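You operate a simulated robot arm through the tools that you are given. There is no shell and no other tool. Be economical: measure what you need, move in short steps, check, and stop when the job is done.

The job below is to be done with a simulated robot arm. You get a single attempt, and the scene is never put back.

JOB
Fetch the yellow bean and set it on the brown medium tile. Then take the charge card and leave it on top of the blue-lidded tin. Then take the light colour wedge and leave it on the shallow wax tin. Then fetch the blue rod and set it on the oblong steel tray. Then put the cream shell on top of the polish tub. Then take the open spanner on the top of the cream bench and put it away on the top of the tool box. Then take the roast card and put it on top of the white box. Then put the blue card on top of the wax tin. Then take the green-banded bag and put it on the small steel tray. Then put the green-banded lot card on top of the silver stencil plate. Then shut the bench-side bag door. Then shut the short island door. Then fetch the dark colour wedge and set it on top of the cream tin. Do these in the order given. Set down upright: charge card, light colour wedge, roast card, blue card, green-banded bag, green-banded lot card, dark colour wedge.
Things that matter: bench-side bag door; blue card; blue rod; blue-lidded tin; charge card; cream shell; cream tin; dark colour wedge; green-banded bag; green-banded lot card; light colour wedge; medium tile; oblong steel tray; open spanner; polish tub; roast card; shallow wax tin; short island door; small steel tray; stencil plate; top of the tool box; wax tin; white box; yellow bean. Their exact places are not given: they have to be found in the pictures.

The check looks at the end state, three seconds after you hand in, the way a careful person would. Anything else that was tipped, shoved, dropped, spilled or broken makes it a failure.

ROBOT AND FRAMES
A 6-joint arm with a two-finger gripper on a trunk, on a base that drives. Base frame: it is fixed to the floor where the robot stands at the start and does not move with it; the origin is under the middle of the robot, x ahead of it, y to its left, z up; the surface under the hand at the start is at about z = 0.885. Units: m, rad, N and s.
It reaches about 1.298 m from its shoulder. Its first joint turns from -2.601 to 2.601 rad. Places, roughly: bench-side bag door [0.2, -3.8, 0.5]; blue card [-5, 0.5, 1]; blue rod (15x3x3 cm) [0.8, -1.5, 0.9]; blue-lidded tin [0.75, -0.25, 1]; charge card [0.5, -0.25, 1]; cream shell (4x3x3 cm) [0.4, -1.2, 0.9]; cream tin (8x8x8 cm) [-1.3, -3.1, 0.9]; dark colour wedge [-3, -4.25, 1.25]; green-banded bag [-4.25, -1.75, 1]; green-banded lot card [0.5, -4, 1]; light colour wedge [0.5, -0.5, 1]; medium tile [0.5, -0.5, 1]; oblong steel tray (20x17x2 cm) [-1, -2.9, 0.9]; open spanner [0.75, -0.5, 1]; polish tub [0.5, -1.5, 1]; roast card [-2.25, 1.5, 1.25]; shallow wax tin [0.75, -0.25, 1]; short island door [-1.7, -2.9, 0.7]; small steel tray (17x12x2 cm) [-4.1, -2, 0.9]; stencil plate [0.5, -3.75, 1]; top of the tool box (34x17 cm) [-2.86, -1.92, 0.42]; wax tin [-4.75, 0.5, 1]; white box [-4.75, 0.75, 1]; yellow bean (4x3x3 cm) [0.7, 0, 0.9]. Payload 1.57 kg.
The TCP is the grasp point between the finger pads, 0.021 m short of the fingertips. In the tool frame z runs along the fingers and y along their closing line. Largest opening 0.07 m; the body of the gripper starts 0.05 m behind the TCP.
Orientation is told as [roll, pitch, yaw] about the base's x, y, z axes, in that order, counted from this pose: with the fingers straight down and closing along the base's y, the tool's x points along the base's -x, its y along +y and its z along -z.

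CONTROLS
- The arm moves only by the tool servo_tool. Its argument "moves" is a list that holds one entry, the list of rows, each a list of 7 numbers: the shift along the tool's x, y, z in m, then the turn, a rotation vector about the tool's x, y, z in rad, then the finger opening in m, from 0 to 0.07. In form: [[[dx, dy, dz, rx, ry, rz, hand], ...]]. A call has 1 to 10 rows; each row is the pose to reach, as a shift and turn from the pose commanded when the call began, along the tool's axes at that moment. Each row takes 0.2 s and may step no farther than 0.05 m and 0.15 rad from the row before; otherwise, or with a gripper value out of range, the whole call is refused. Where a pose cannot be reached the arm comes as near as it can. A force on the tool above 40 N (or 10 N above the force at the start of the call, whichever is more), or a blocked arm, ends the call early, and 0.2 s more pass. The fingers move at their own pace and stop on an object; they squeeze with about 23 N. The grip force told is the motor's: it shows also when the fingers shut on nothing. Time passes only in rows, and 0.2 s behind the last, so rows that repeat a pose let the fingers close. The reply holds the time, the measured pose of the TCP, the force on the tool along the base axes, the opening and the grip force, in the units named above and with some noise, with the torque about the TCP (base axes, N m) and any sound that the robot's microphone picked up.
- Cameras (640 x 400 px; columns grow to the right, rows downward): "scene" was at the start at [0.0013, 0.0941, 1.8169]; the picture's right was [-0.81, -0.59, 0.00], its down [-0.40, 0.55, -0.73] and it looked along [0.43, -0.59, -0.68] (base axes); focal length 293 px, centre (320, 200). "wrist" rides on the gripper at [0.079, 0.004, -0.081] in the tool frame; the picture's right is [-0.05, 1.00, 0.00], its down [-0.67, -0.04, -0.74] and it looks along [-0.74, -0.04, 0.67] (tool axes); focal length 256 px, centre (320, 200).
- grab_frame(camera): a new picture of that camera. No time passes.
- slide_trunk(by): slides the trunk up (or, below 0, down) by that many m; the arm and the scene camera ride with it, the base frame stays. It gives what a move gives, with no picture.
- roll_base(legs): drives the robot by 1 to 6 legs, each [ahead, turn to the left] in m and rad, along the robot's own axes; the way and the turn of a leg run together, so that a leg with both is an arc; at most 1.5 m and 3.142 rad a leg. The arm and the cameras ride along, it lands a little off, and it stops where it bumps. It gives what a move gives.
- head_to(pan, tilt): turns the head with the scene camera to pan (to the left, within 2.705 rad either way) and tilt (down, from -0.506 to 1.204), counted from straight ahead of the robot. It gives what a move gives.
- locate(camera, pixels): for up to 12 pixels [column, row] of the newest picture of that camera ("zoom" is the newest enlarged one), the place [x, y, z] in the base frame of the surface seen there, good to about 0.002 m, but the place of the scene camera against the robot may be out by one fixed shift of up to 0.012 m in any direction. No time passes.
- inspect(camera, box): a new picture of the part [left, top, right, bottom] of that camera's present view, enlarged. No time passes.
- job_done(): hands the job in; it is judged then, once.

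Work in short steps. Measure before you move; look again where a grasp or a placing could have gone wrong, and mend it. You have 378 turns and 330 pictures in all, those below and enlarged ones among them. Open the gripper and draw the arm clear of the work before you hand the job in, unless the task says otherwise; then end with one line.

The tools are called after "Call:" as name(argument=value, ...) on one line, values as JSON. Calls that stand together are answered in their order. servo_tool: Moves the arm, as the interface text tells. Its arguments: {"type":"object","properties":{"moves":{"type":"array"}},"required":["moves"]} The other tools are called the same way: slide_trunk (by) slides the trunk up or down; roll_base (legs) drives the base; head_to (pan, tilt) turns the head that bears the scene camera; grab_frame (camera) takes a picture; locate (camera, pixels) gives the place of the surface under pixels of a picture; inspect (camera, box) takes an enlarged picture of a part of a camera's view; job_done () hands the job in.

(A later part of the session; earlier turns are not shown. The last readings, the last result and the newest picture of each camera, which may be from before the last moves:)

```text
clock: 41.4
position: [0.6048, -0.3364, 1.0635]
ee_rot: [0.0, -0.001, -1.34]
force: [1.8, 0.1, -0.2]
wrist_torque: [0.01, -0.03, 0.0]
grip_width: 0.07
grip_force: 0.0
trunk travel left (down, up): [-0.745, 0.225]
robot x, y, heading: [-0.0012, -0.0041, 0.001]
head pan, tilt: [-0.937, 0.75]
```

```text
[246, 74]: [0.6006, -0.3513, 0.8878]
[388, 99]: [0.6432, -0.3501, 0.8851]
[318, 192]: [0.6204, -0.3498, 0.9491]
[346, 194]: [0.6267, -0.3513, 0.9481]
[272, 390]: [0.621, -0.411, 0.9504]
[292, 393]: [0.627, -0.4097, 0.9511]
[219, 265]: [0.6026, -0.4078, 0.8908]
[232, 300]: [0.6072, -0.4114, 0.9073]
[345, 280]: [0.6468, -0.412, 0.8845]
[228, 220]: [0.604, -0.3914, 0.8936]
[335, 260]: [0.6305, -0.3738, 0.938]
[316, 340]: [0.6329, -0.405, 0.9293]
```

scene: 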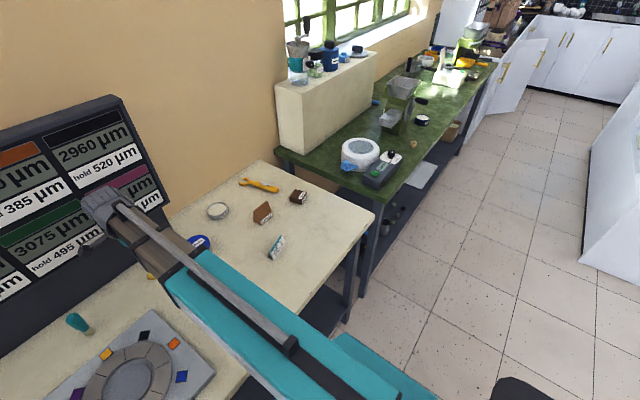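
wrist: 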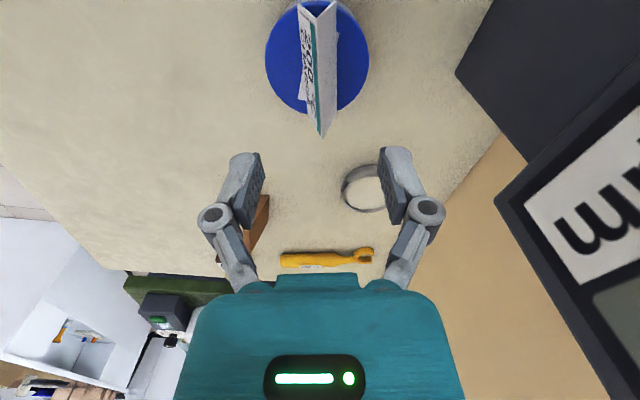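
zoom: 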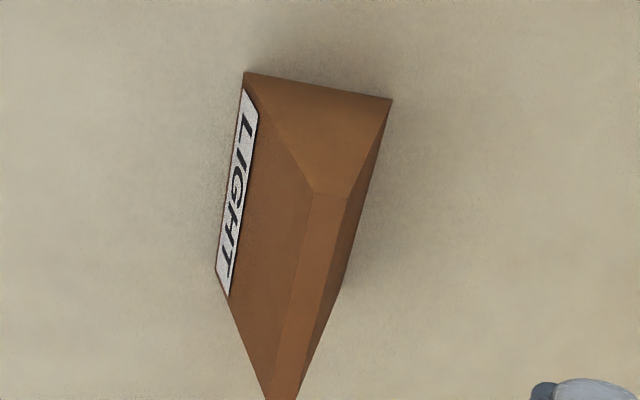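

Wedge: centre (0.6235, −0.381), base 4.4×6.1 cm, axis along y, top 0.951. Turn to yaw −1.57, centre, descend partly and check.

Call:
servo_tool(moves=[[[-0.024, 0.004, 0, 0, 0, 0.12, 0.07], [-0.0477, 0.0079, 0, 0, 0, 0.231, 0.07], [-0.0477, 0.0079, 0, 0, 0, 0.231, 0.07]]])

Call:
slide_trunk(by=-0.07)

Call:
grab_frame(camera="wrist")

```text
clock: 42.2
position: [0.6212, -0.3809, 1.0628]
ee_rot: [0.001, 0.001, -1.571]
force: [-0.4, 0.5, 0.5]
wrist_torque: [-0.01, 0.0, 0.0]
grip_width: 0.07
grip_force: 0.0
trunk travel left (down, up): [-0.745, 0.225]
robot x, y, heading: [-0.0012, -0.0056, 0.003]
head pan, tilt: [-0.937, 0.75]
```

```text
clock: 43.3
position: [0.6229, -0.38, 0.9944]
ee_rot: [0.001, 0.001, -1.57]
force: [0.2, -0.3, 0.1]
wrist_torque: [0.0, 0.0, -0.01]
grip_width: 0.0701
grip_force: 0.1
trunk travel left (down, up): [-0.675, 0.295]
robot x, y, heading: [0.0029, -0.0038, -0.003]
head pan, tilt: [-0.937, 0.75]
```

```text
298 pictures are left
```

wrist: 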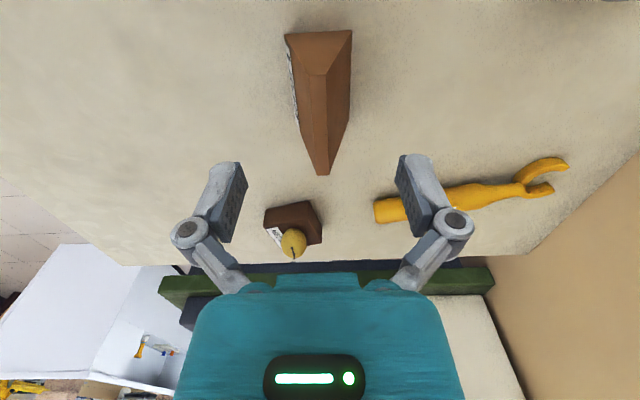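

Aligned. Lower 0.083 and close.

Call:
slide_trunk(by=-0.084)

Call:
servo_tool(moves=[[[0, 0, 0, 0, 0, 0, 0.05], [0, 0, 0, 0, 0, 0, 0.035], [0, 0, 0, 0, 0, 0, 0.02], [0, 0, 0, 0, 0, 0, 0.0], [0, 0, 0, 0, 0, 0, 0.0]]])

Call:
slide_trunk(by=0.03)

Call:
grab_frame(camera="wrist")

```text
clock: 44.5
position: [0.6225, -0.3816, 0.9099]
ee_rot: [0.0, -0.001, -1.57]
force: [0.2, -0.5, 0.3]
wrist_torque: [0.0, 0.0, 0.0]
grip_width: 0.0699
grip_force: 0.1
trunk travel left (down, up): [-0.591, 0.379]
robot x, y, heading: [-0.0013, -0.0059, 0.003]
head pan, tilt: [-0.937, 0.75]
```

```text
clock: 45.7
position: [0.623, -0.3798, 0.9104]
ee_rot: [0.001, 0.001, -1.57]
force: [1.5, -1.1, 5.3]
wrist_torque: [-0.02, -0.01, 0.05]
grip_width: 0.0387
grip_force: 22.9
trunk travel left (down, up): [-0.591, 0.379]
robot x, y, heading: [0.0001, -0.0032, -0.004]
head pan, tilt: [-0.937, 0.75]
```

```text
clock: 46.4
position: [0.6218, -0.3806, 0.9399]
ee_rot: [-0.001, -0.001, -1.569]
force: [-0.7, -0.1, -1.5]
wrist_torque: [-0.01, 0.0, -0.02]
grip_width: 0.0388
grip_force: 23.6
trunk travel left (down, up): [-0.621, 0.349]
robot x, y, heading: [0.002, 0.0003, -0.001]
head pan, tilt: [-0.937, 0.75]
```

```text
297 pictures are left
```

wrist: 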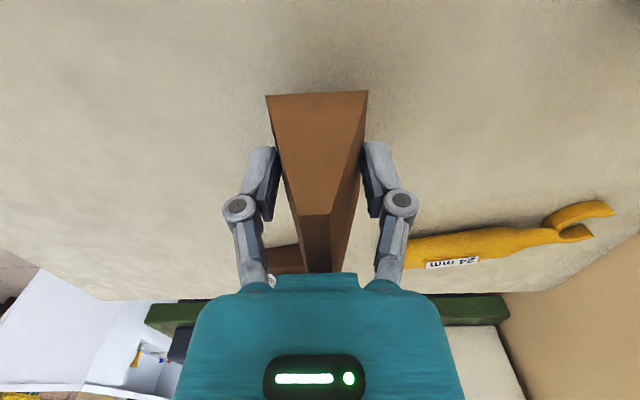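

Held. Raise and move toward the wax tin near (0.776, −0.31).

Call:
slide_trunk(by=0.11)

Call:
servo_tool(moves=[[[0.018, 0.04, 0, 0, 0, 0, 0], [0.036, 0.08, 0, 0, 0, 0, 0], [0.054, 0.12, 0, 0, 0, 0, 0], [0.07, 0.154, 0, 0, 0, 0, 0], [0.07, 0.154, 0, 0, 0, 0, 0]]])

Call:
grab_frame(camera="wrist")

Call:
inspect(camera="scene", box=[160, 180, 320, 280])

```text
clock: 47.8
position: [0.6221, -0.3809, 1.0497]
ee_rot: [0.0, 0.001, -1.567]
force: [0.3, 0.0, -1.4]
wrist_torque: [0.01, -0.02, 0.0]
grip_width: 0.0386
grip_force: 22.8
trunk travel left (down, up): [-0.731, 0.239]
robot x, y, heading: [0.001, -0.0024, 0.003]
head pan, tilt: [-0.937, 0.75]
```

```text
clock: 49.0
position: [0.7757, -0.3117, 1.0499]
ee_rot: [-0.001, 0.001, -1.57]
force: [-0.4, -0.1, -1.3]
wrist_torque: [-0.04, 0.0, 0.01]
grip_width: 0.0387
grip_force: 22.9
trunk travel left (down, up): [-0.731, 0.239]
robot x, y, heading: [-0.0004, 0.0005, -0.001]
head pan, tilt: [-0.937, 0.75]
```

```text
296 pictures are left
```

wrist: 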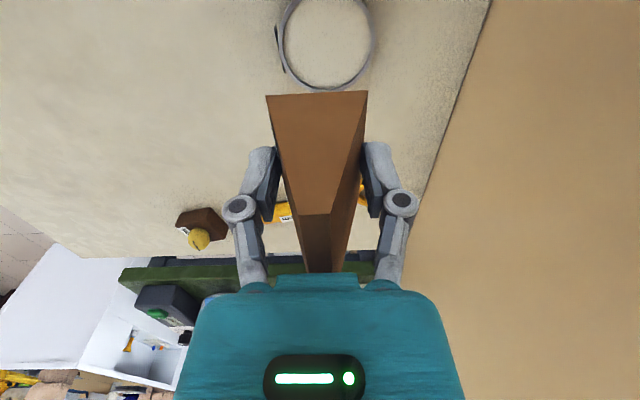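

```text
4.00 times, centred on (240, 230) of scene
```

zoom: 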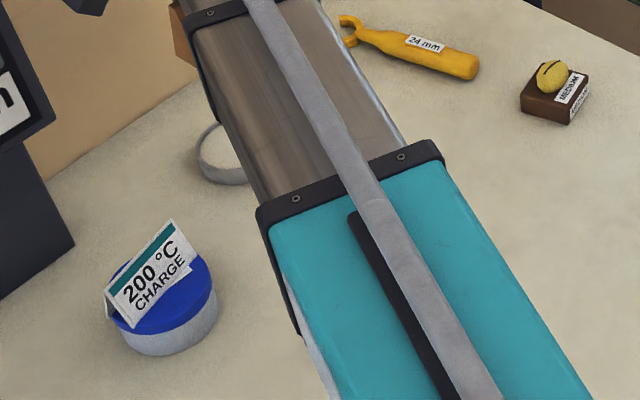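

Locate the tin rim: (277,40), (373,40), (325,88), (325,60) and inner surface.

Call:
locate(camera="wrist", pixels=[[283, 40], [372, 40], [288, 70], [326, 88], [365, 68], [325, 40], [325, 70], [300, 10], [355, 5]])

```text
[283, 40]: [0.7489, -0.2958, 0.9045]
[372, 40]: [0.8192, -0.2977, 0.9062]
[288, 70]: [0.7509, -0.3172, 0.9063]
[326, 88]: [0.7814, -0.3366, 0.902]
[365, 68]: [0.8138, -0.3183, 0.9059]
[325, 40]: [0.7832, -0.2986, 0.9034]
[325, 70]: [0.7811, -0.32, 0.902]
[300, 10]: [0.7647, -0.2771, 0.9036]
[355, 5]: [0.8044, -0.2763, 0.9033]
```

Tin centre ≈ (0.784, −0.301), rim 0.906. Move 8 mm in x and 10 mm in y, lower.

Call:
servo_tool(moves=[[[0.0105, 0.008, 0, 0, 0, 0, 0], [0.0105, 0.008, 0, 0, 0, 0, 0]]])

Call:
slide_trunk(by=-0.114)

Call:
grab_frame(camera="wrist")

```text
clock: 49.6
position: [0.783, -0.3012, 1.0501]
ee_rot: [0.0, -0.001, -1.571]
force: [-0.1, 0.5, -1.2]
wrist_torque: [0.04, -0.01, 0.04]
grip_width: 0.0388
grip_force: 23.2
trunk travel left (down, up): [-0.731, 0.239]
robot x, y, heading: [0.0015, -0.0024, 0.003]
head pan, tilt: [-0.937, 0.75]
```

```text
clock: 51.1
position: [0.7841, -0.3012, 0.9353]
ee_rot: [0.001, 0.001, -1.569]
force: [-0.4, 0.3, 0.3]
wrist_torque: [0.01, 0.04, -0.01]
grip_width: 0.0386
grip_force: 23.4
trunk travel left (down, up): [-0.617, 0.353]
robot x, y, heading: [-0.0004, -0.0011, 0.001]
head pan, tilt: [-0.937, 0.75]
```

```text
294 pictures are left
```

wrist: 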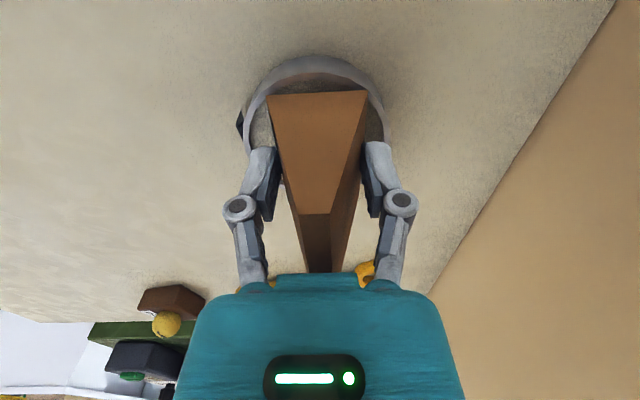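

Lower 3.5 mm to contact.

Call:
slide_trunk(by=-0.0035)

Call:
servo_tool(moves=[[[0, 0, 0, 0, 0, 0, 0.042], [0, 0, 0, 0, 0, 0, 0.047], [0, 0, 0, 0, 0, 0, 0.055], [0, 0, 0, 0, 0, 0, 0.066], [0, 0, 0, 0, 0, 0, 0.066]]])

Call:
slide_trunk(by=0.13)

Call:
grab_frame(camera="wrist")

```text
clock: 51.6
position: [0.7833, -0.3011, 0.9318]
ee_rot: [-0.001, -0.001, -1.568]
force: [0.5, -0.3, -1.0]
wrist_torque: [-0.01, 0.02, 0.0]
grip_width: 0.0388
grip_force: 23.3
trunk travel left (down, up): [-0.614, 0.356]
robot x, y, heading: [-0.0015, -0.0019, 0.001]
head pan, tilt: [-0.937, 0.75]
```

```text
clock: 52.8
position: [0.7837, -0.2999, 0.9327]
ee_rot: [0.0, 0.0, -1.568]
force: [0.3, -0.5, 0.4]
wrist_torque: [0.02, 0.02, 0.01]
grip_width: 0.0659
grip_force: 0.1
trunk travel left (down, up): [-0.614, 0.356]
robot x, y, heading: [-0.002, -0.0043, 0.002]
head pan, tilt: [-0.937, 0.75]
```

```text
clock: 54.4
position: [0.7842, -0.3006, 1.0617]
ee_rot: [0.001, 0.0, -1.568]
force: [0.7, -0.4, 0.3]
wrist_torque: [0.0, 0.02, 0.02]
grip_width: 0.066
grip_force: 0.1
trunk travel left (down, up): [-0.744, 0.226]
robot x, y, heading: [-0.0013, -0.0052, -0.003]
head pan, tilt: [-0.937, 0.75]
```

```text
293 pictures are left
```

wrist: 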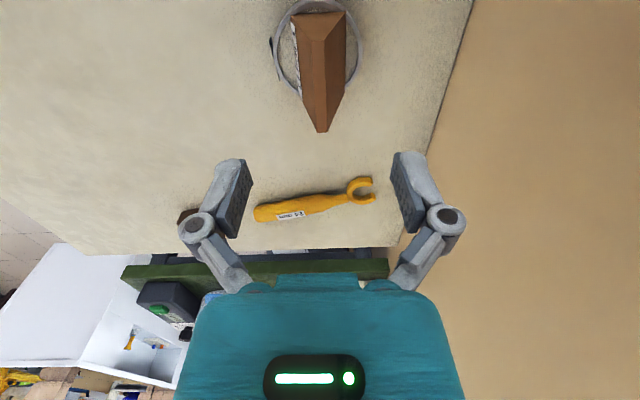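

Wedge is on the wax tin. Raise the trunk, retract the arm, and survey with the head.

Call:
slide_trunk(by=0.2)

Call:
servo_tool(moves=[[[0.02, -0.045, 0, 0, 0, 0, 0.07], [0.04, -0.09, 0, 0, 0, 0, 0.07], [0.06, -0.135, 0, 0, 0, 0, 0.07], [0.08, -0.18, 0, 0, 0, 0, 0.07], [0.1, -0.225, 0, 0, 0, 0, 0.07], [0.12, -0.27, 0, 0, 0, 0, 0.07], [0.14, -0.315, 0, 0, 0, 0, 0.07], [0.16, -0.36, 0, 0, 0, 0, 0.07], [0.18, -0.4, 0, 0, 0, 0, 0.07], [0.2, -0.44, 0, 0, 0, 0, 0.07]]])

Call:
head_to(pan=-1.4, tilt=0.45)

Call:
grab_frame(camera="scene")

Call:
head_to(pan=-2.5, tilt=0.45)

Call:
grab_frame(camera="scene")

Call:
head_to(pan=2.5, tilt=0.45)

Call:
grab_frame(camera="scene")

```text
clock: 56.6
position: [0.784, -0.301, 1.2617]
ee_rot: [0.001, 0.0, -1.57]
force: [0.2, -0.8, -0.7]
wrist_torque: [0.01, 0.0, 0.02]
grip_width: 0.0662
grip_force: 0.0
trunk travel left (down, up): [-0.944, 0.026]
robot x, y, heading: [0.0002, -0.0037, -0.001]
head pan, tilt: [-0.937, 0.75]
```

```text
clock: 58.8
position: [0.5092, -0.1695, 1.2612]
ee_rot: [-0.002, 0.0, -1.571]
force: [0.1, -0.7, 0.4]
wrist_torque: [0.01, 0.01, 0.02]
grip_width: 0.0702
grip_force: 0.1
out of reach, approached as far as the arm can: row 6, 7, 8, 9, 10
trunk travel left (down, up): [-0.944, 0.026]
robot x, y, heading: [-0.005, -0.0021, 0.004]
head pan, tilt: [-0.937, 0.75]
```

```text
clock: 59.7
position: [0.509, -0.1716, 1.2617]
ee_rot: [-0.003, 0.0, -1.569]
force: [0.7, 0.0, -0.5]
wrist_torque: [-0.01, 0.01, 0.0]
grip_width: 0.0701
grip_force: 0.2
trunk travel left (down, up): [-0.944, 0.026]
robot x, y, heading: [-0.0023, -0.001, 0.001]
head pan, tilt: [-1.4, 0.45]
```

```text
292 pictures are left
```

scene: 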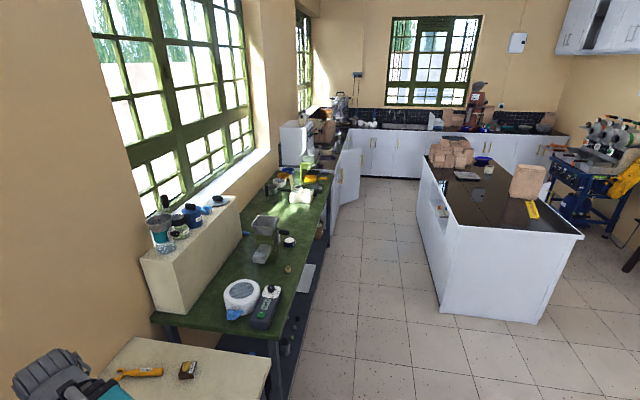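

```text
clock: 61.0
position: [0.51, -0.1702, 1.2621]
ee_rot: [-0.002, -0.001, -1.57]
force: [0.0, -0.3, 0.0]
wrist_torque: [0.0, 0.03, 0.0]
grip_width: 0.0701
grip_force: 0.0
trunk travel left (down, up): [-0.944, 0.026]
robot x, y, heading: [-0.0004, -0.005, 0.001]
head pan, tilt: [-2.499, 0.45]
```

```text
291 pictures are left
```

scene: 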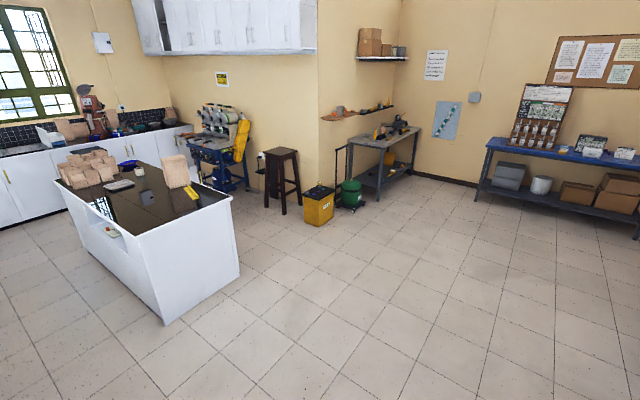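

```text
clock: 64.9
position: [0.5076, -0.17, 1.2618]
ee_rot: [-0.002, 0.001, -1.57]
force: [0.8, -0.1, -0.3]
wrist_torque: [0.02, -0.01, -0.05]
grip_width: 0.0701
grip_force: 0.2
trunk travel left (down, up): [-0.944, 0.026]
robot x, y, heading: [0.0005, -0.0036, -0.002]
head pan, tilt: [2.499, 0.45]
```

```text
290 pictures are left
```

scene: 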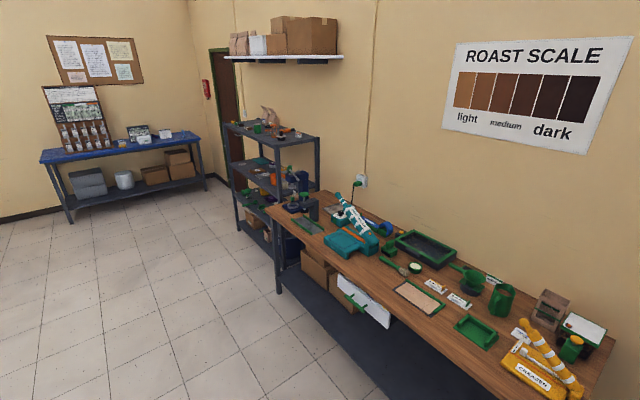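

Turn the head back and measure the aisle geometry.

Call:
head_to(pan=-1.4, tilt=0.45)

Call:
grab_frame(camera="scene")

Call:
locate(camera="scene", pixels=[[443, 308], [540, 322], [418, 215], [420, 155], [582, 237], [448, 225], [330, 180], [276, 340], [340, 205], [362, 175], [268, 375], [330, 230]])

Call:
inspect(camera="scene", box=[140, 140, 380, 330])

Call:
inspect(camera="scene", box=[400, 110, 640, 260])

```text
clock: 68.1
position: [0.5094, -0.1698, 1.2607]
ee_rot: [-0.001, 0.0, -1.568]
force: [0.1, 0.5, -0.3]
wrist_torque: [0.0, -0.02, 0.02]
grip_width: 0.0699
grip_force: 0.0
trunk travel left (down, up): [-0.944, 0.026]
robot x, y, heading: [-0.0006, -0.0001, -0.001]
head pan, tilt: [-1.4, 0.45]
```

```text
289 pictures are left
```

scene: 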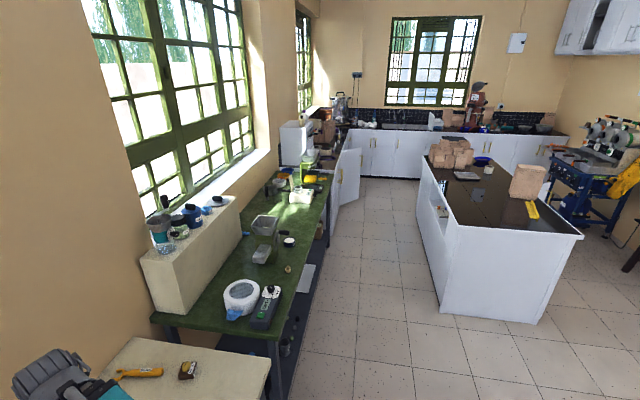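

```text
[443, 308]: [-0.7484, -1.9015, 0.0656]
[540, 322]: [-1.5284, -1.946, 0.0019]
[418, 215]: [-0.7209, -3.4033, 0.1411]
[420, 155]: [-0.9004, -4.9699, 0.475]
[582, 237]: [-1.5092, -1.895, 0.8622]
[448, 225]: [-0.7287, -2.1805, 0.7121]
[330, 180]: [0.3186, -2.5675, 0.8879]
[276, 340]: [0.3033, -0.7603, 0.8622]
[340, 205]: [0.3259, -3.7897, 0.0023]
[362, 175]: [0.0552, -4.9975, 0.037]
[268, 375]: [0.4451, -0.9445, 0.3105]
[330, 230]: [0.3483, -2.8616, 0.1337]
```

```text
2.11 times, centred on (260, 235) of scene
```

zoom: 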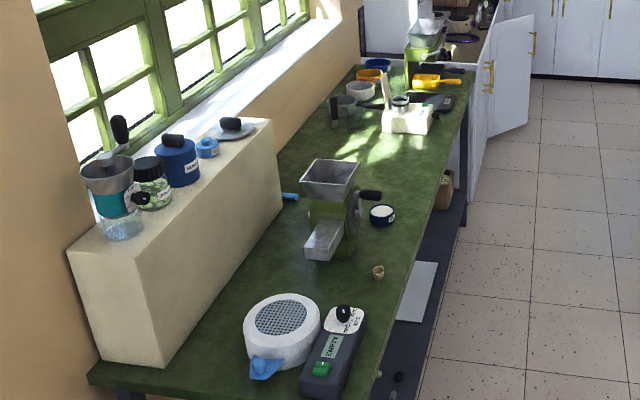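

```text
2.67 times, centred on (520, 185) of scene
```

zoom: 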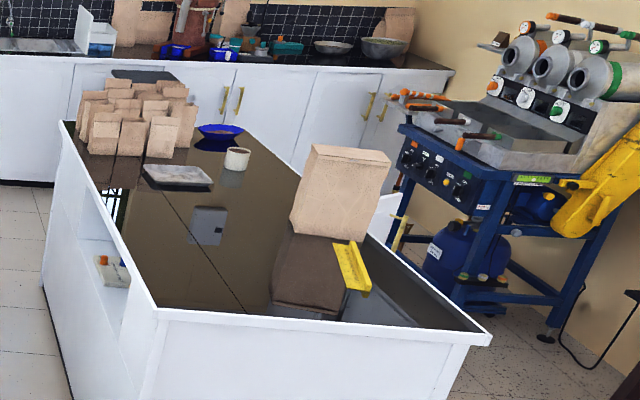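

Drive to about (−0.15, −1.35) facing the bench: turn right, ahead, turn back.

Call:
roll_base(legs=[[0, -1.681], [1.358, 0], [0, 1.681]])

Call:
head_to(pan=0.0, tilt=0.85)

Call:
grab_frame(camera="scene")

Call:
grab_frame(camera="wrist")

```text
clock: 70.5
position: [0.416, -0.3148, 1.2625]
ee_rot: [-0.002, 0.001, -1.88]
force: [-0.5, 1.0, -0.2]
wrist_torque: [-0.01, 0.01, 0.02]
grip_width: 0.0699
grip_force: 0.0
trunk travel left (down, up): [-0.944, 0.026]
robot x, y, heading: [-0.0129, -0.0007, -0.241]
head pan, tilt: [-1.4, 0.45]
stopped in leg 1: the robot was blocked; the commanded pose is now the measured one
```

```text
clock: 72.0
position: [0.4175, -0.3145, 1.2621]
ee_rot: [-0.002, 0.001, -1.88]
force: [0.8, -0.1, 0.1]
wrist_torque: [0.02, -0.01, 0.0]
grip_width: 0.0699
grip_force: 0.0
trunk travel left (down, up): [-0.944, 0.026]
robot x, y, heading: [-0.0208, -0.0049, -0.247]
head pan, tilt: [0.0, 0.85]
```

```text
286 pictures are left
```

scene: 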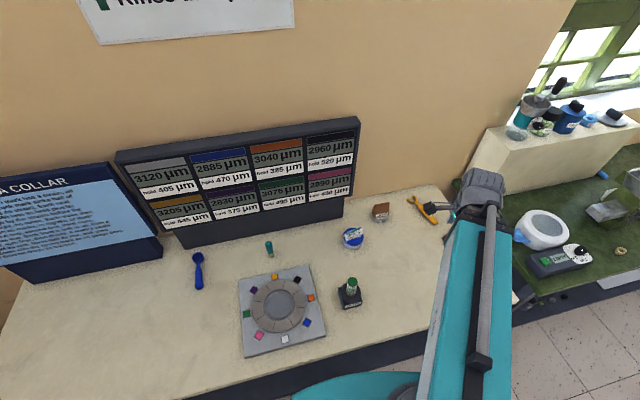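

```text
285 pictures are left
```

wrist: 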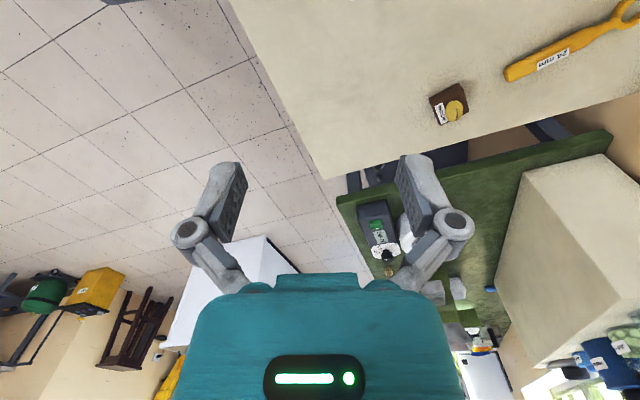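

The base corner met the bench edge; nothing visibly moved. Back off 0.35 m, then turn and drive.

Call:
roll_base(legs=[[-0.35, 0], [0, -1.2]])

Call:
head_to(pan=0.5, tilt=0.9)

Call:
grab_frame(camera="scene")

```text
clock: 79.0
position: [-0.4699, -0.4435, 1.2616]
ee_rot: [-0.003, 0.0, -3.059]
force: [0.0, -0.5, -0.4]
wrist_torque: [0.0, 0.02, 0.01]
grip_width: 0.0699
grip_force: 0.1
trunk travel left (down, up): [-0.944, 0.026]
robot x, y, heading: [-0.3355, 0.0791, -1.418]
head pan, tilt: [0.0, 0.85]
```

```text
clock: 80.0
position: [-0.4692, -0.443, 1.2617]
ee_rot: [-0.002, 0.001, -3.06]
force: [-0.2, 1.2, -0.7]
wrist_torque: [0.01, -0.01, -0.01]
grip_width: 0.0697
grip_force: 0.0
trunk travel left (down, up): [-0.944, 0.026]
robot x, y, heading: [-0.3346, 0.0758, -1.42]
head pan, tilt: [0.499, 0.901]
```

```text
284 pictures are left
```

scene: 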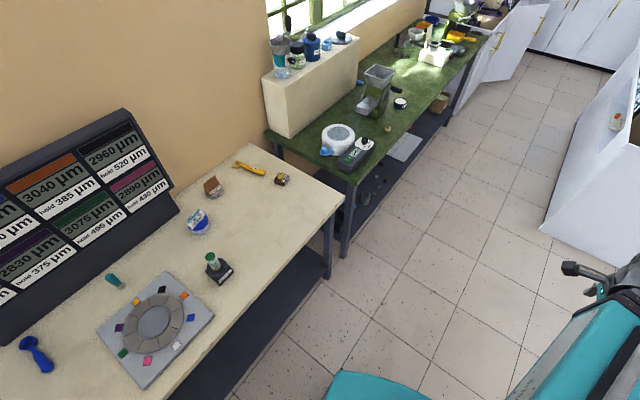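

Clear. Drive to about (−0.22, −1.4) and turn left to face the green bench.

Call:
roll_base(legs=[[0, -0.06], [1.48, 0], [0, 1.48]])

Call:
head_to(pan=0.0, tilt=0.75)

Call:
grab_frame(camera="scene")

```text
clock: 94.7
position: [0.2638, -1.6309, 1.2617]
ee_rot: [-0.002, 0.0, -1.699]
force: [-0.5, -0.9, 0.5]
wrist_torque: [-0.01, 0.02, -0.02]
grip_width: 0.0699
grip_force: 0.1
trunk travel left (down, up): [-0.944, 0.026]
robot x, y, heading: [-0.2155, -1.4011, -0.064]
head pan, tilt: [0.499, 0.901]
```

```text
clock: 95.7
position: [0.2624, -1.6303, 1.2623]
ee_rot: [-0.002, -0.001, -1.699]
force: [0.4, 0.3, -0.1]
wrist_torque: [-0.03, -0.02, 0.03]
grip_width: 0.0701
grip_force: 0.0
trunk travel left (down, up): [-0.944, 0.026]
robot x, y, heading: [-0.2202, -1.3993, -0.062]
head pan, tilt: [0.0, 0.75]
```

```text
283 pictures are left
```

scene: 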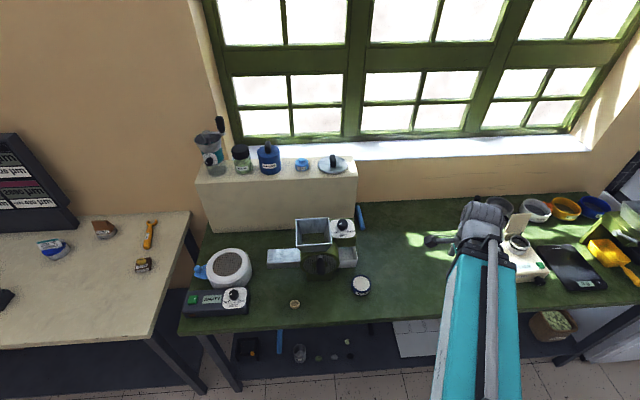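

Blue rod near (360,216), grinder at (320,250), shell (295,304), tub (361,286). Zoom and locate.

Call:
inspect(camera="scene", box=[250, 180, 442, 320])

Call:
locate(camera="scene", pixels=[[359, 206], [361, 216], [363, 226], [295, 304], [361, 280], [313, 225], [320, 262], [348, 257], [285, 256], [345, 225], [340, 195], [470, 210]])

```text
2.86 times, centred on (346, 250) of scene
```

zoom: 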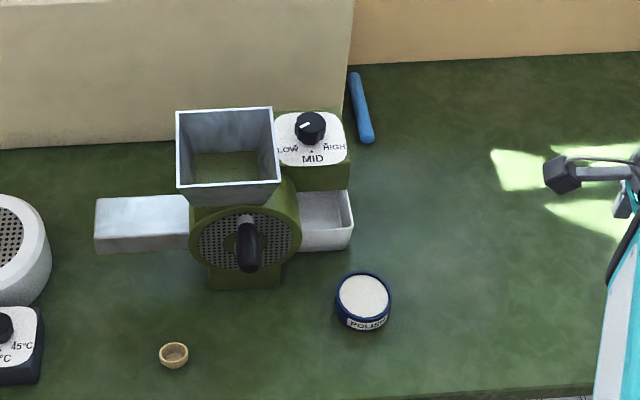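

```text
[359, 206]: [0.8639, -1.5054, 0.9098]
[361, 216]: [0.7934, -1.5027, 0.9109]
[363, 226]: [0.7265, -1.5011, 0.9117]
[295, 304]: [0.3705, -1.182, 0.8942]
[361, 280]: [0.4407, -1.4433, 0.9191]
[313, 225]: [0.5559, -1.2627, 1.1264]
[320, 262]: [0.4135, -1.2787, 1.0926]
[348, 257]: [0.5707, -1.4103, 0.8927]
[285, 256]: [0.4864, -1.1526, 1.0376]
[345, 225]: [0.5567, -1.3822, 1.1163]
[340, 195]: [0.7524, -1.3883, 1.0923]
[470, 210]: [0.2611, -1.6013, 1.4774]
```

The grinder is beside the straight path; move the robot to y ≈ −1.72 so the arm comes in free of it, heading −y with the bench on its left.

Call:
roll_base(legs=[[0, -1.5], [0.32, 0]])

Call:
head_to(pan=1.3, tilt=0.75)

Call:
grab_frame(camera="scene")

```text
clock: 103.7
position: [-0.4345, -2.2193, 1.2613]
ee_rot: [-0.001, 0.0, 3.055]
force: [0.5, -0.8, -0.4]
wrist_torque: [0.02, -0.01, 0.02]
grip_width: 0.07
grip_force: 0.1
trunk travel left (down, up): [-0.944, 0.026]
robot x, y, heading: [-0.2267, -1.7276, -1.599]
head pan, tilt: [0.0, 0.75]
```

```text
clock: 105.2
position: [-0.4339, -2.2184, 1.2623]
ee_rot: [-0.002, -0.002, 3.054]
force: [0.2, -0.1, 0.0]
wrist_torque: [0.02, 0.01, -0.03]
grip_width: 0.07
grip_force: 0.1
trunk travel left (down, up): [-0.944, 0.026]
robot x, y, heading: [-0.2312, -1.7232, -1.608]
head pan, tilt: [1.3, 0.75]
```

```text
281 pictures are left
```

scene: 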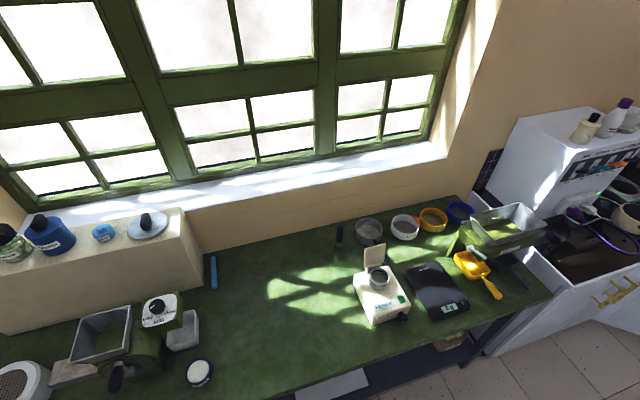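

Turn the base left to face the bench again from here, carrying the arm with it (clearances ~0.5 m both sides).

Call:
roll_base(legs=[[0, 1.75]])

Call:
head_to(pan=0.1, tilt=0.75)

Call:
grab_frame(camera="scene")

```text
clock: 111.9
position: [0.2998, -1.8424, 1.2621]
ee_rot: [-0.01, 0.003, -1.475]
force: [0.2, 0.6, -0.1]
wrist_torque: [0.01, 0.0, -0.01]
grip_width: 0.0703
grip_force: 0.0
trunk travel left (down, up): [-0.944, 0.026]
robot x, y, heading: [-0.223, -1.7464, 0.149]
head pan, tilt: [1.3, 0.75]
```

```text
clock: 113.3
position: [0.2995, -1.8428, 1.2622]
ee_rot: [-0.012, 0.004, -1.475]
force: [-0.2, -0.6, -0.4]
wrist_torque: [-0.02, -0.01, 0.01]
grip_width: 0.0699
grip_force: 0.1
trunk travel left (down, up): [-0.944, 0.026]
robot x, y, heading: [-0.224, -1.7439, 0.145]
head pan, tilt: [0.099, 0.75]
```

```text
280 pictures are left
```

scene: 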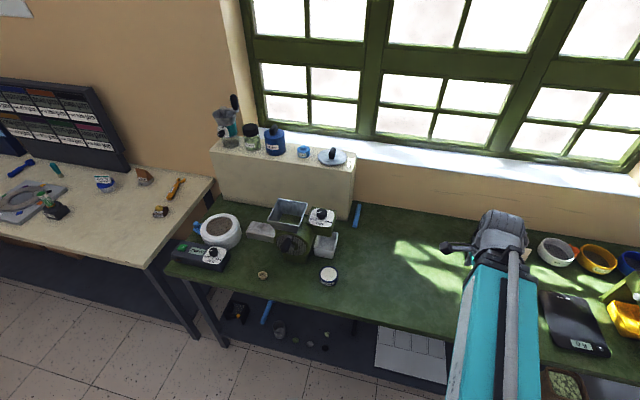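

Move above the rod while turning the hand to yaw 0 (fingers closing along y).

Call:
servo_tool(moves=[[[0.027, 0.039, 0, 0, 0, -0.147, 0.07], [0.054, 0.078, 0, 0, 0, -0.294, 0.07], [0.081, 0.117, 0, 0, 0, -0.441, 0.07], [0.108, 0.156, 0, 0, 0, -0.588, 0.07], [0.135, 0.195, 0, 0, 0, -0.735, 0.07], [0.162, 0.234, 0, 0, 0, -0.882, 0.07], [0.189, 0.273, 0, 0, 0, -1.029, 0.07], [0.216, 0.312, 0, 0, 0, -1.176, 0.07], [0.243, 0.351, 0, 0, 0, -1.323, 0.07], [0.27, 0.39, 0, 0, 0, -1.47, 0.07]]])

Call:
grab_frame(camera="wrist")

```text
clock: 115.5
position: [0.664, -1.534, 1.2618]
ee_rot: [0.001, 0.011, -0.004]
force: [-1.0, 0.1, 0.0]
wrist_torque: [-0.03, 0.01, -0.01]
grip_width: 0.0702
grip_force: 0.0
out of reach, approached as far as the arm can: row 7, 9, 10
trunk travel left (down, up): [-0.944, 0.026]
robot x, y, heading: [-0.2229, -1.7453, 0.148]
head pan, tilt: [0.099, 0.75]
```

```text
279 pictures are left
```

wrist: 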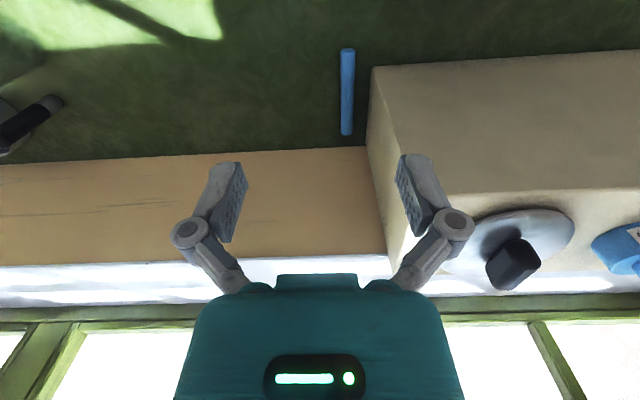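

Locate the rod ends and the block face.

Call:
locate(camera="wrist", pixels=[[347, 52], [347, 90], [346, 131], [338, 90], [355, 90], [376, 75], [372, 120], [490, 150], [512, 260]])

```text
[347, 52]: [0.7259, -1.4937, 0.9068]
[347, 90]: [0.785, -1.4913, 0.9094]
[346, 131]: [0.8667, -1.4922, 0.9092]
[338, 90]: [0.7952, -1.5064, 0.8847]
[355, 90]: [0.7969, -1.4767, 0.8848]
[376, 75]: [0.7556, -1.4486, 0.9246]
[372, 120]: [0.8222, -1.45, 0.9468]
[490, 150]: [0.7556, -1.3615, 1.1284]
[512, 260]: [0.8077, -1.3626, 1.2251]
```

Block face is at y ≈ −1.449, rod axis y ≈ −1.4925, so the gap is tight for the wrist hub. Look at the hub size from the scene camera.

Call:
grab_frame(camera="scene")

Call:
inspect(camera="scene", box=[280, 120, 480, 270])

```text
278 pictures are left
```

scene: 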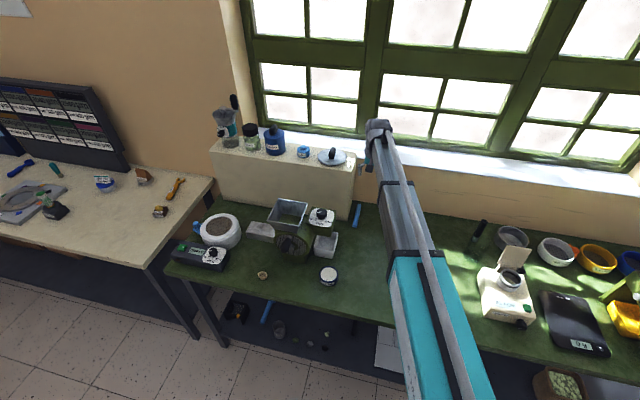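

```text
2.67 times, centred on (380, 195) of scene
```

zoom: 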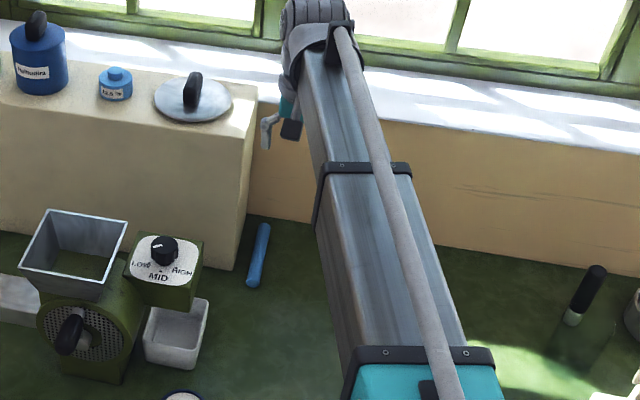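

Call:
locate(camera="zoom", pixels=[[288, 55], [284, 20], [345, 15], [318, 10], [290, 110], [268, 130], [310, 60], [325, 165], [405, 165], [365, 150]])

```text
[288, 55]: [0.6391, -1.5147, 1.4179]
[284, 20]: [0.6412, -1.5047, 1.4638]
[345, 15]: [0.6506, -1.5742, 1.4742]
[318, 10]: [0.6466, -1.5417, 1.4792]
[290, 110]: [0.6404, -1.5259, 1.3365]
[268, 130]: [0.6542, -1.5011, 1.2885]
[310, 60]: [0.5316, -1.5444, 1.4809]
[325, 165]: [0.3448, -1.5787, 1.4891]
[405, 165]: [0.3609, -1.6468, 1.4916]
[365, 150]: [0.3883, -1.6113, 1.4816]
```

Hub half-width ≈ 3.6 cm, so clearance is adequate with a slight tilt. Move over the rod with roll tilt 0.1 away from the block.

Call:
servo_tool(moves=[[[-0.044, 0.0133, 0, -0.05, 0, 0, 0.045], [-0.088, 0.0266, 0, -0.1, 0, 0, 0.045], [-0.132, 0.04, 0, -0.1, 0, 0, 0.045], [-0.132, 0.04, 0, -0.1, 0, 0, 0.045]]])

Call:
slide_trunk(by=-0.12)

Call:
grab_frame(camera="wrist")

```text
clock: 116.5
position: [0.7954, -1.4926, 1.2627]
ee_rot: [0.104, 0.011, -0.006]
force: [0.2, 0.2, -0.7]
wrist_torque: [0.05, -0.01, 0.02]
grip_width: 0.0451
grip_force: 0.0
trunk travel left (down, up): [-0.944, 0.026]
robot x, y, heading: [-0.2265, -1.7452, 0.143]
head pan, tilt: [0.099, 0.75]
```

```text
clock: 118.0
position: [0.7956, -1.4934, 1.1436]
ee_rot: [0.101, 0.011, -0.006]
force: [0.7, -0.3, -0.3]
wrist_torque: [0.01, -0.03, -0.02]
grip_width: 0.045
grip_force: 0.0
trunk travel left (down, up): [-0.824, 0.146]
robot x, y, heading: [-0.2248, -1.7454, 0.151]
head pan, tilt: [0.099, 0.75]
```

```text
276 pictures are left
```

wrist: 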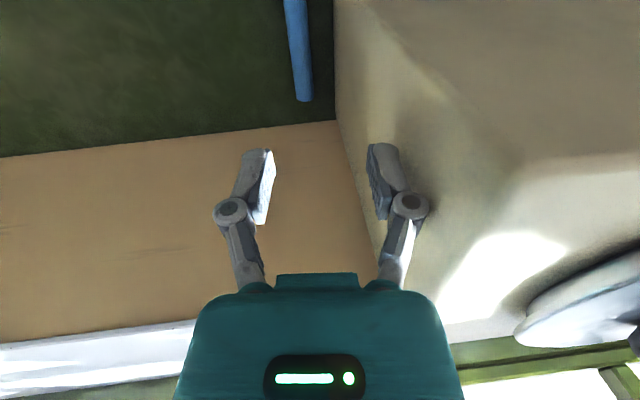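

Call:
locate(camera="wrist", pixels=[[302, 92], [298, 50], [293, 12], [345, 110], [350, 60], [310, 97], [380, 210]])

```text
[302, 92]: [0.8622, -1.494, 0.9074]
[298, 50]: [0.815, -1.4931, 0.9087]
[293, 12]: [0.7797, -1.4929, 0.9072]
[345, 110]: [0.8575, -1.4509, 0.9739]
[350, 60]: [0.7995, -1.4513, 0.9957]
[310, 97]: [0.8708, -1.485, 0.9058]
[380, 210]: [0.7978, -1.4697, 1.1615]
```

Consistent: rod axis y −1.493, face −1.451. Lower in two steps.

Call:
slide_trunk(by=-0.17)

Call:
grab_frame(camera="wrist")

Call:
inspect(camera="scene", box=[280, 120, 480, 270])

```text
clock: 119.9
position: [0.7957, -1.4937, 0.9723]
ee_rot: [0.102, 0.011, -0.005]
force: [-0.2, -0.3, -0.5]
wrist_torque: [0.0, -0.01, 0.0]
grip_width: 0.0449
grip_force: 0.1
trunk travel left (down, up): [-0.654, 0.316]
robot x, y, heading: [-0.2223, -1.7442, 0.147]
head pan, tilt: [0.099, 0.75]
```

```text
275 pictures are left
```

wrist: 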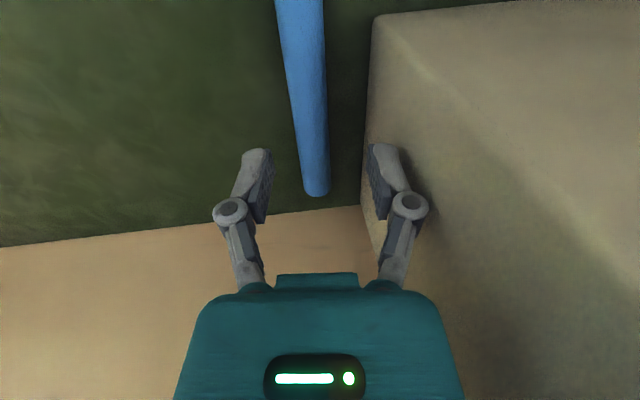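

```text
2.67 times, centred on (380, 195) of scene
```

zoom: 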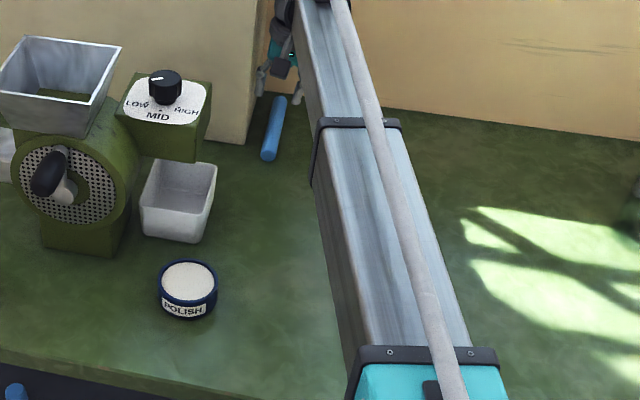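

Lower 0.060 and close.

Call:
slide_trunk(by=-0.06)

Call:
servo_tool(moves=[[[0, 0, 0, 0, 0, 0, 0.03], [0, 0, 0, 0, 0, 0, 0.02], [0, 0, 0, 0, 0, 0, 0.0], [0, 0, 0, 0, 0, 0, 0.0]]])

Call:
slide_trunk(by=0.03)

Call:
grab_frame(camera="wrist")

```text
clock: 120.9
position: [0.7962, -1.4931, 0.9132]
ee_rot: [0.102, 0.009, -0.006]
force: [0.1, 0.2, -1.2]
wrist_torque: [0.01, 0.02, 0.04]
grip_width: 0.0452
grip_force: 0.0
trunk travel left (down, up): [-0.594, 0.376]
robot x, y, heading: [-0.2243, -1.7447, 0.149]
head pan, tilt: [0.099, 0.75]
```

```text
clock: 121.9
position: [0.796, -1.4931, 0.9131]
ee_rot: [0.102, 0.01, -0.005]
force: [0.7, -0.1, 0.4]
wrist_torque: [0.03, 0.01, -0.04]
grip_width: 0.0233
grip_force: 22.9
trunk travel left (down, up): [-0.594, 0.376]
robot x, y, heading: [-0.2236, -1.7459, 0.154]
head pan, tilt: [0.099, 0.75]
```

```text
clock: 122.7
position: [0.7965, -1.4928, 0.9431]
ee_rot: [0.102, 0.011, -0.004]
force: [-0.6, 0.2, -0.2]
wrist_torque: [-0.02, 0.03, 0.04]
grip_width: 0.0234
grip_force: 22.8
trunk travel left (down, up): [-0.624, 0.346]
robot x, y, heading: [-0.2274, -1.7433, 0.148]
head pan, tilt: [0.099, 0.75]
```

```text
273 pictures are left
```

wrist: 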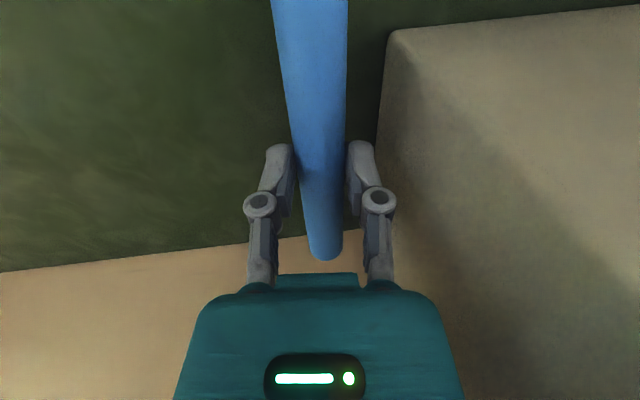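

Held. Raise, level the hand, retract.

Call:
slide_trunk(by=0.32)

Call:
servo_tool(moves=[[[0.0436, -0.0107, 0, 0, 0, 0, 0], [0.087, -0.0214, 0, 0, 0, 0, 0], [0.131, -0.032, 0, 0.05, 0, 0, 0], [0.1744, -0.043, 0, 0.1, 0, 0, 0], [0.218, -0.0535, 0, 0.1, 0, 0, 0], [0.2616, -0.064, 0, 0.1, 0, 0, 0], [0.305, -0.075, 0, 0.1, 0, 0, 0], [0.3488, -0.0856, 0, 0.1, 0, 0, 0], [0.392, -0.096, 0, 0.1, 0, 0, 0], [0.43, -0.107, 0, 0.1, 0, 0, 0]]])

Call:
head_to(pan=-1.7, tilt=0.6)

Call:
grab_frame(camera="scene")

```text
clock: 125.8
position: [0.7964, -1.4945, 1.263]
ee_rot: [0.1, 0.009, -0.004]
force: [0.4, -0.2, -0.3]
wrist_torque: [-0.01, -0.01, -0.03]
grip_width: 0.0234
grip_force: 22.2
trunk travel left (down, up): [-0.944, 0.026]
robot x, y, heading: [-0.2244, -1.7414, 0.144]
head pan, tilt: [0.099, 0.75]
```

```text
clock: 128.0
position: [0.3656, -1.5951, 1.2626]
ee_rot: [0.001, 0.01, -0.005]
force: [0.4, 0.2, -0.2]
wrist_torque: [0.01, -0.02, -0.01]
grip_width: 0.0238
grip_force: 23.1
out of reach, approached as far as the arm can: row 5, 6, 7, 8, 9, 10
trunk travel left (down, up): [-0.944, 0.026]
robot x, y, heading: [-0.222, -1.7421, 0.15]
head pan, tilt: [0.099, 0.75]
```

```text
clock: 129.8
position: [0.3683, -1.5936, 1.2624]
ee_rot: [0.002, 0.01, -0.005]
force: [0.3, 0.8, -0.7]
wrist_torque: [0.02, 0.0, -0.01]
grip_width: 0.0236
grip_force: 22.8
trunk travel left (down, up): [-0.944, 0.026]
robot x, y, heading: [-0.2227, -1.7443, 0.152]
head pan, tilt: [-1.7, 0.6]
```

```text
272 pictures are left
```

scene: 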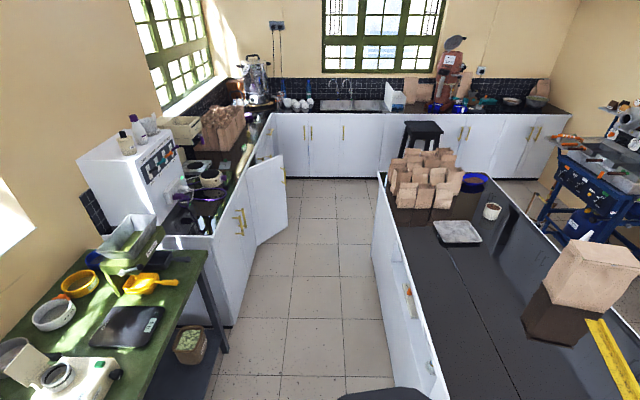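

Locate the tray, cream tin, aisle edges, door edge.

Call:
locate(camera="scene", pixels=[[436, 223], [470, 221], [481, 241], [444, 245], [457, 232], [491, 208], [380, 190], [435, 365], [285, 230], [252, 240], [230, 320], [460, 300]])

Call:
inspect(camera="scene", box=[380, 140, 540, 260])

```text
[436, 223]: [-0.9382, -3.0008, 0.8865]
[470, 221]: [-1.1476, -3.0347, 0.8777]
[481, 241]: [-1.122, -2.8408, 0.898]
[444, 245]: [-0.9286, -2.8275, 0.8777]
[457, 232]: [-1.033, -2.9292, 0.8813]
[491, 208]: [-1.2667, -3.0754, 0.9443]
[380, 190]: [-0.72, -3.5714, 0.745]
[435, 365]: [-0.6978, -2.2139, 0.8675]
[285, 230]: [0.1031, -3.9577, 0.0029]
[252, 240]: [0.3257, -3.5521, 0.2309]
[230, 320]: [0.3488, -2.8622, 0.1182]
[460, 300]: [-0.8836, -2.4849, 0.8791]
```

```text
3.33 times, centred on (460, 200) of scene
```

zoom: 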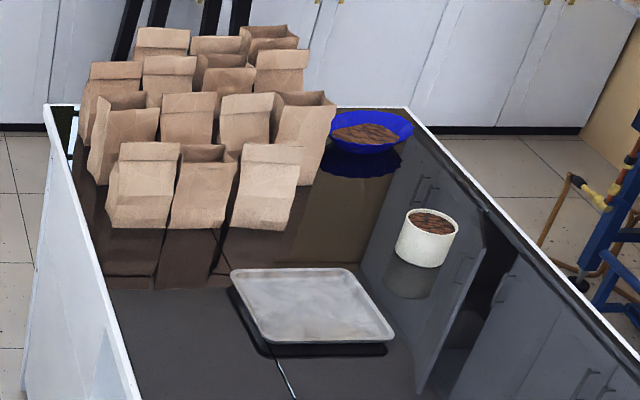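

Check bag tops' height, then drive down the aisle and turn to face the island.

Call:
locate(camera="zoom", pixels=[[145, 150], [265, 155], [160, 35], [115, 70], [430, 222], [405, 250], [310, 305], [235, 275], [345, 270], [390, 335], [265, 340]])

Call:
roll_base(legs=[[0, -1.73], [1.02, 0]])

```text
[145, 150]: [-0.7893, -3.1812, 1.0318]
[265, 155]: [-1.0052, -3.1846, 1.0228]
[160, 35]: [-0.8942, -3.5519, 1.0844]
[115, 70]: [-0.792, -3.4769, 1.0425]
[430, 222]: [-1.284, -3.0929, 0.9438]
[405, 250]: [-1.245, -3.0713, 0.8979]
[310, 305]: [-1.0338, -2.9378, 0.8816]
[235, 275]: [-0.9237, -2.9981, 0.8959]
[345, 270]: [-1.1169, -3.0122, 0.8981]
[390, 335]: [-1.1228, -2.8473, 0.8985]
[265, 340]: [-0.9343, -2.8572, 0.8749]
```

```text
clock: 142.4
position: [-0.1679, -3.3761, 1.262]
ee_rot: [0.001, 0.011, -1.735]
force: [-0.3, -0.3, -0.2]
wrist_torque: [0.0, 0.0, -0.01]
grip_width: 0.0234
grip_force: 23.0
trunk travel left (down, up): [-0.944, 0.026]
robot x, y, heading: [-0.2269, -2.7704, -1.587]
head pan, tilt: [-1.7, 0.6]
```

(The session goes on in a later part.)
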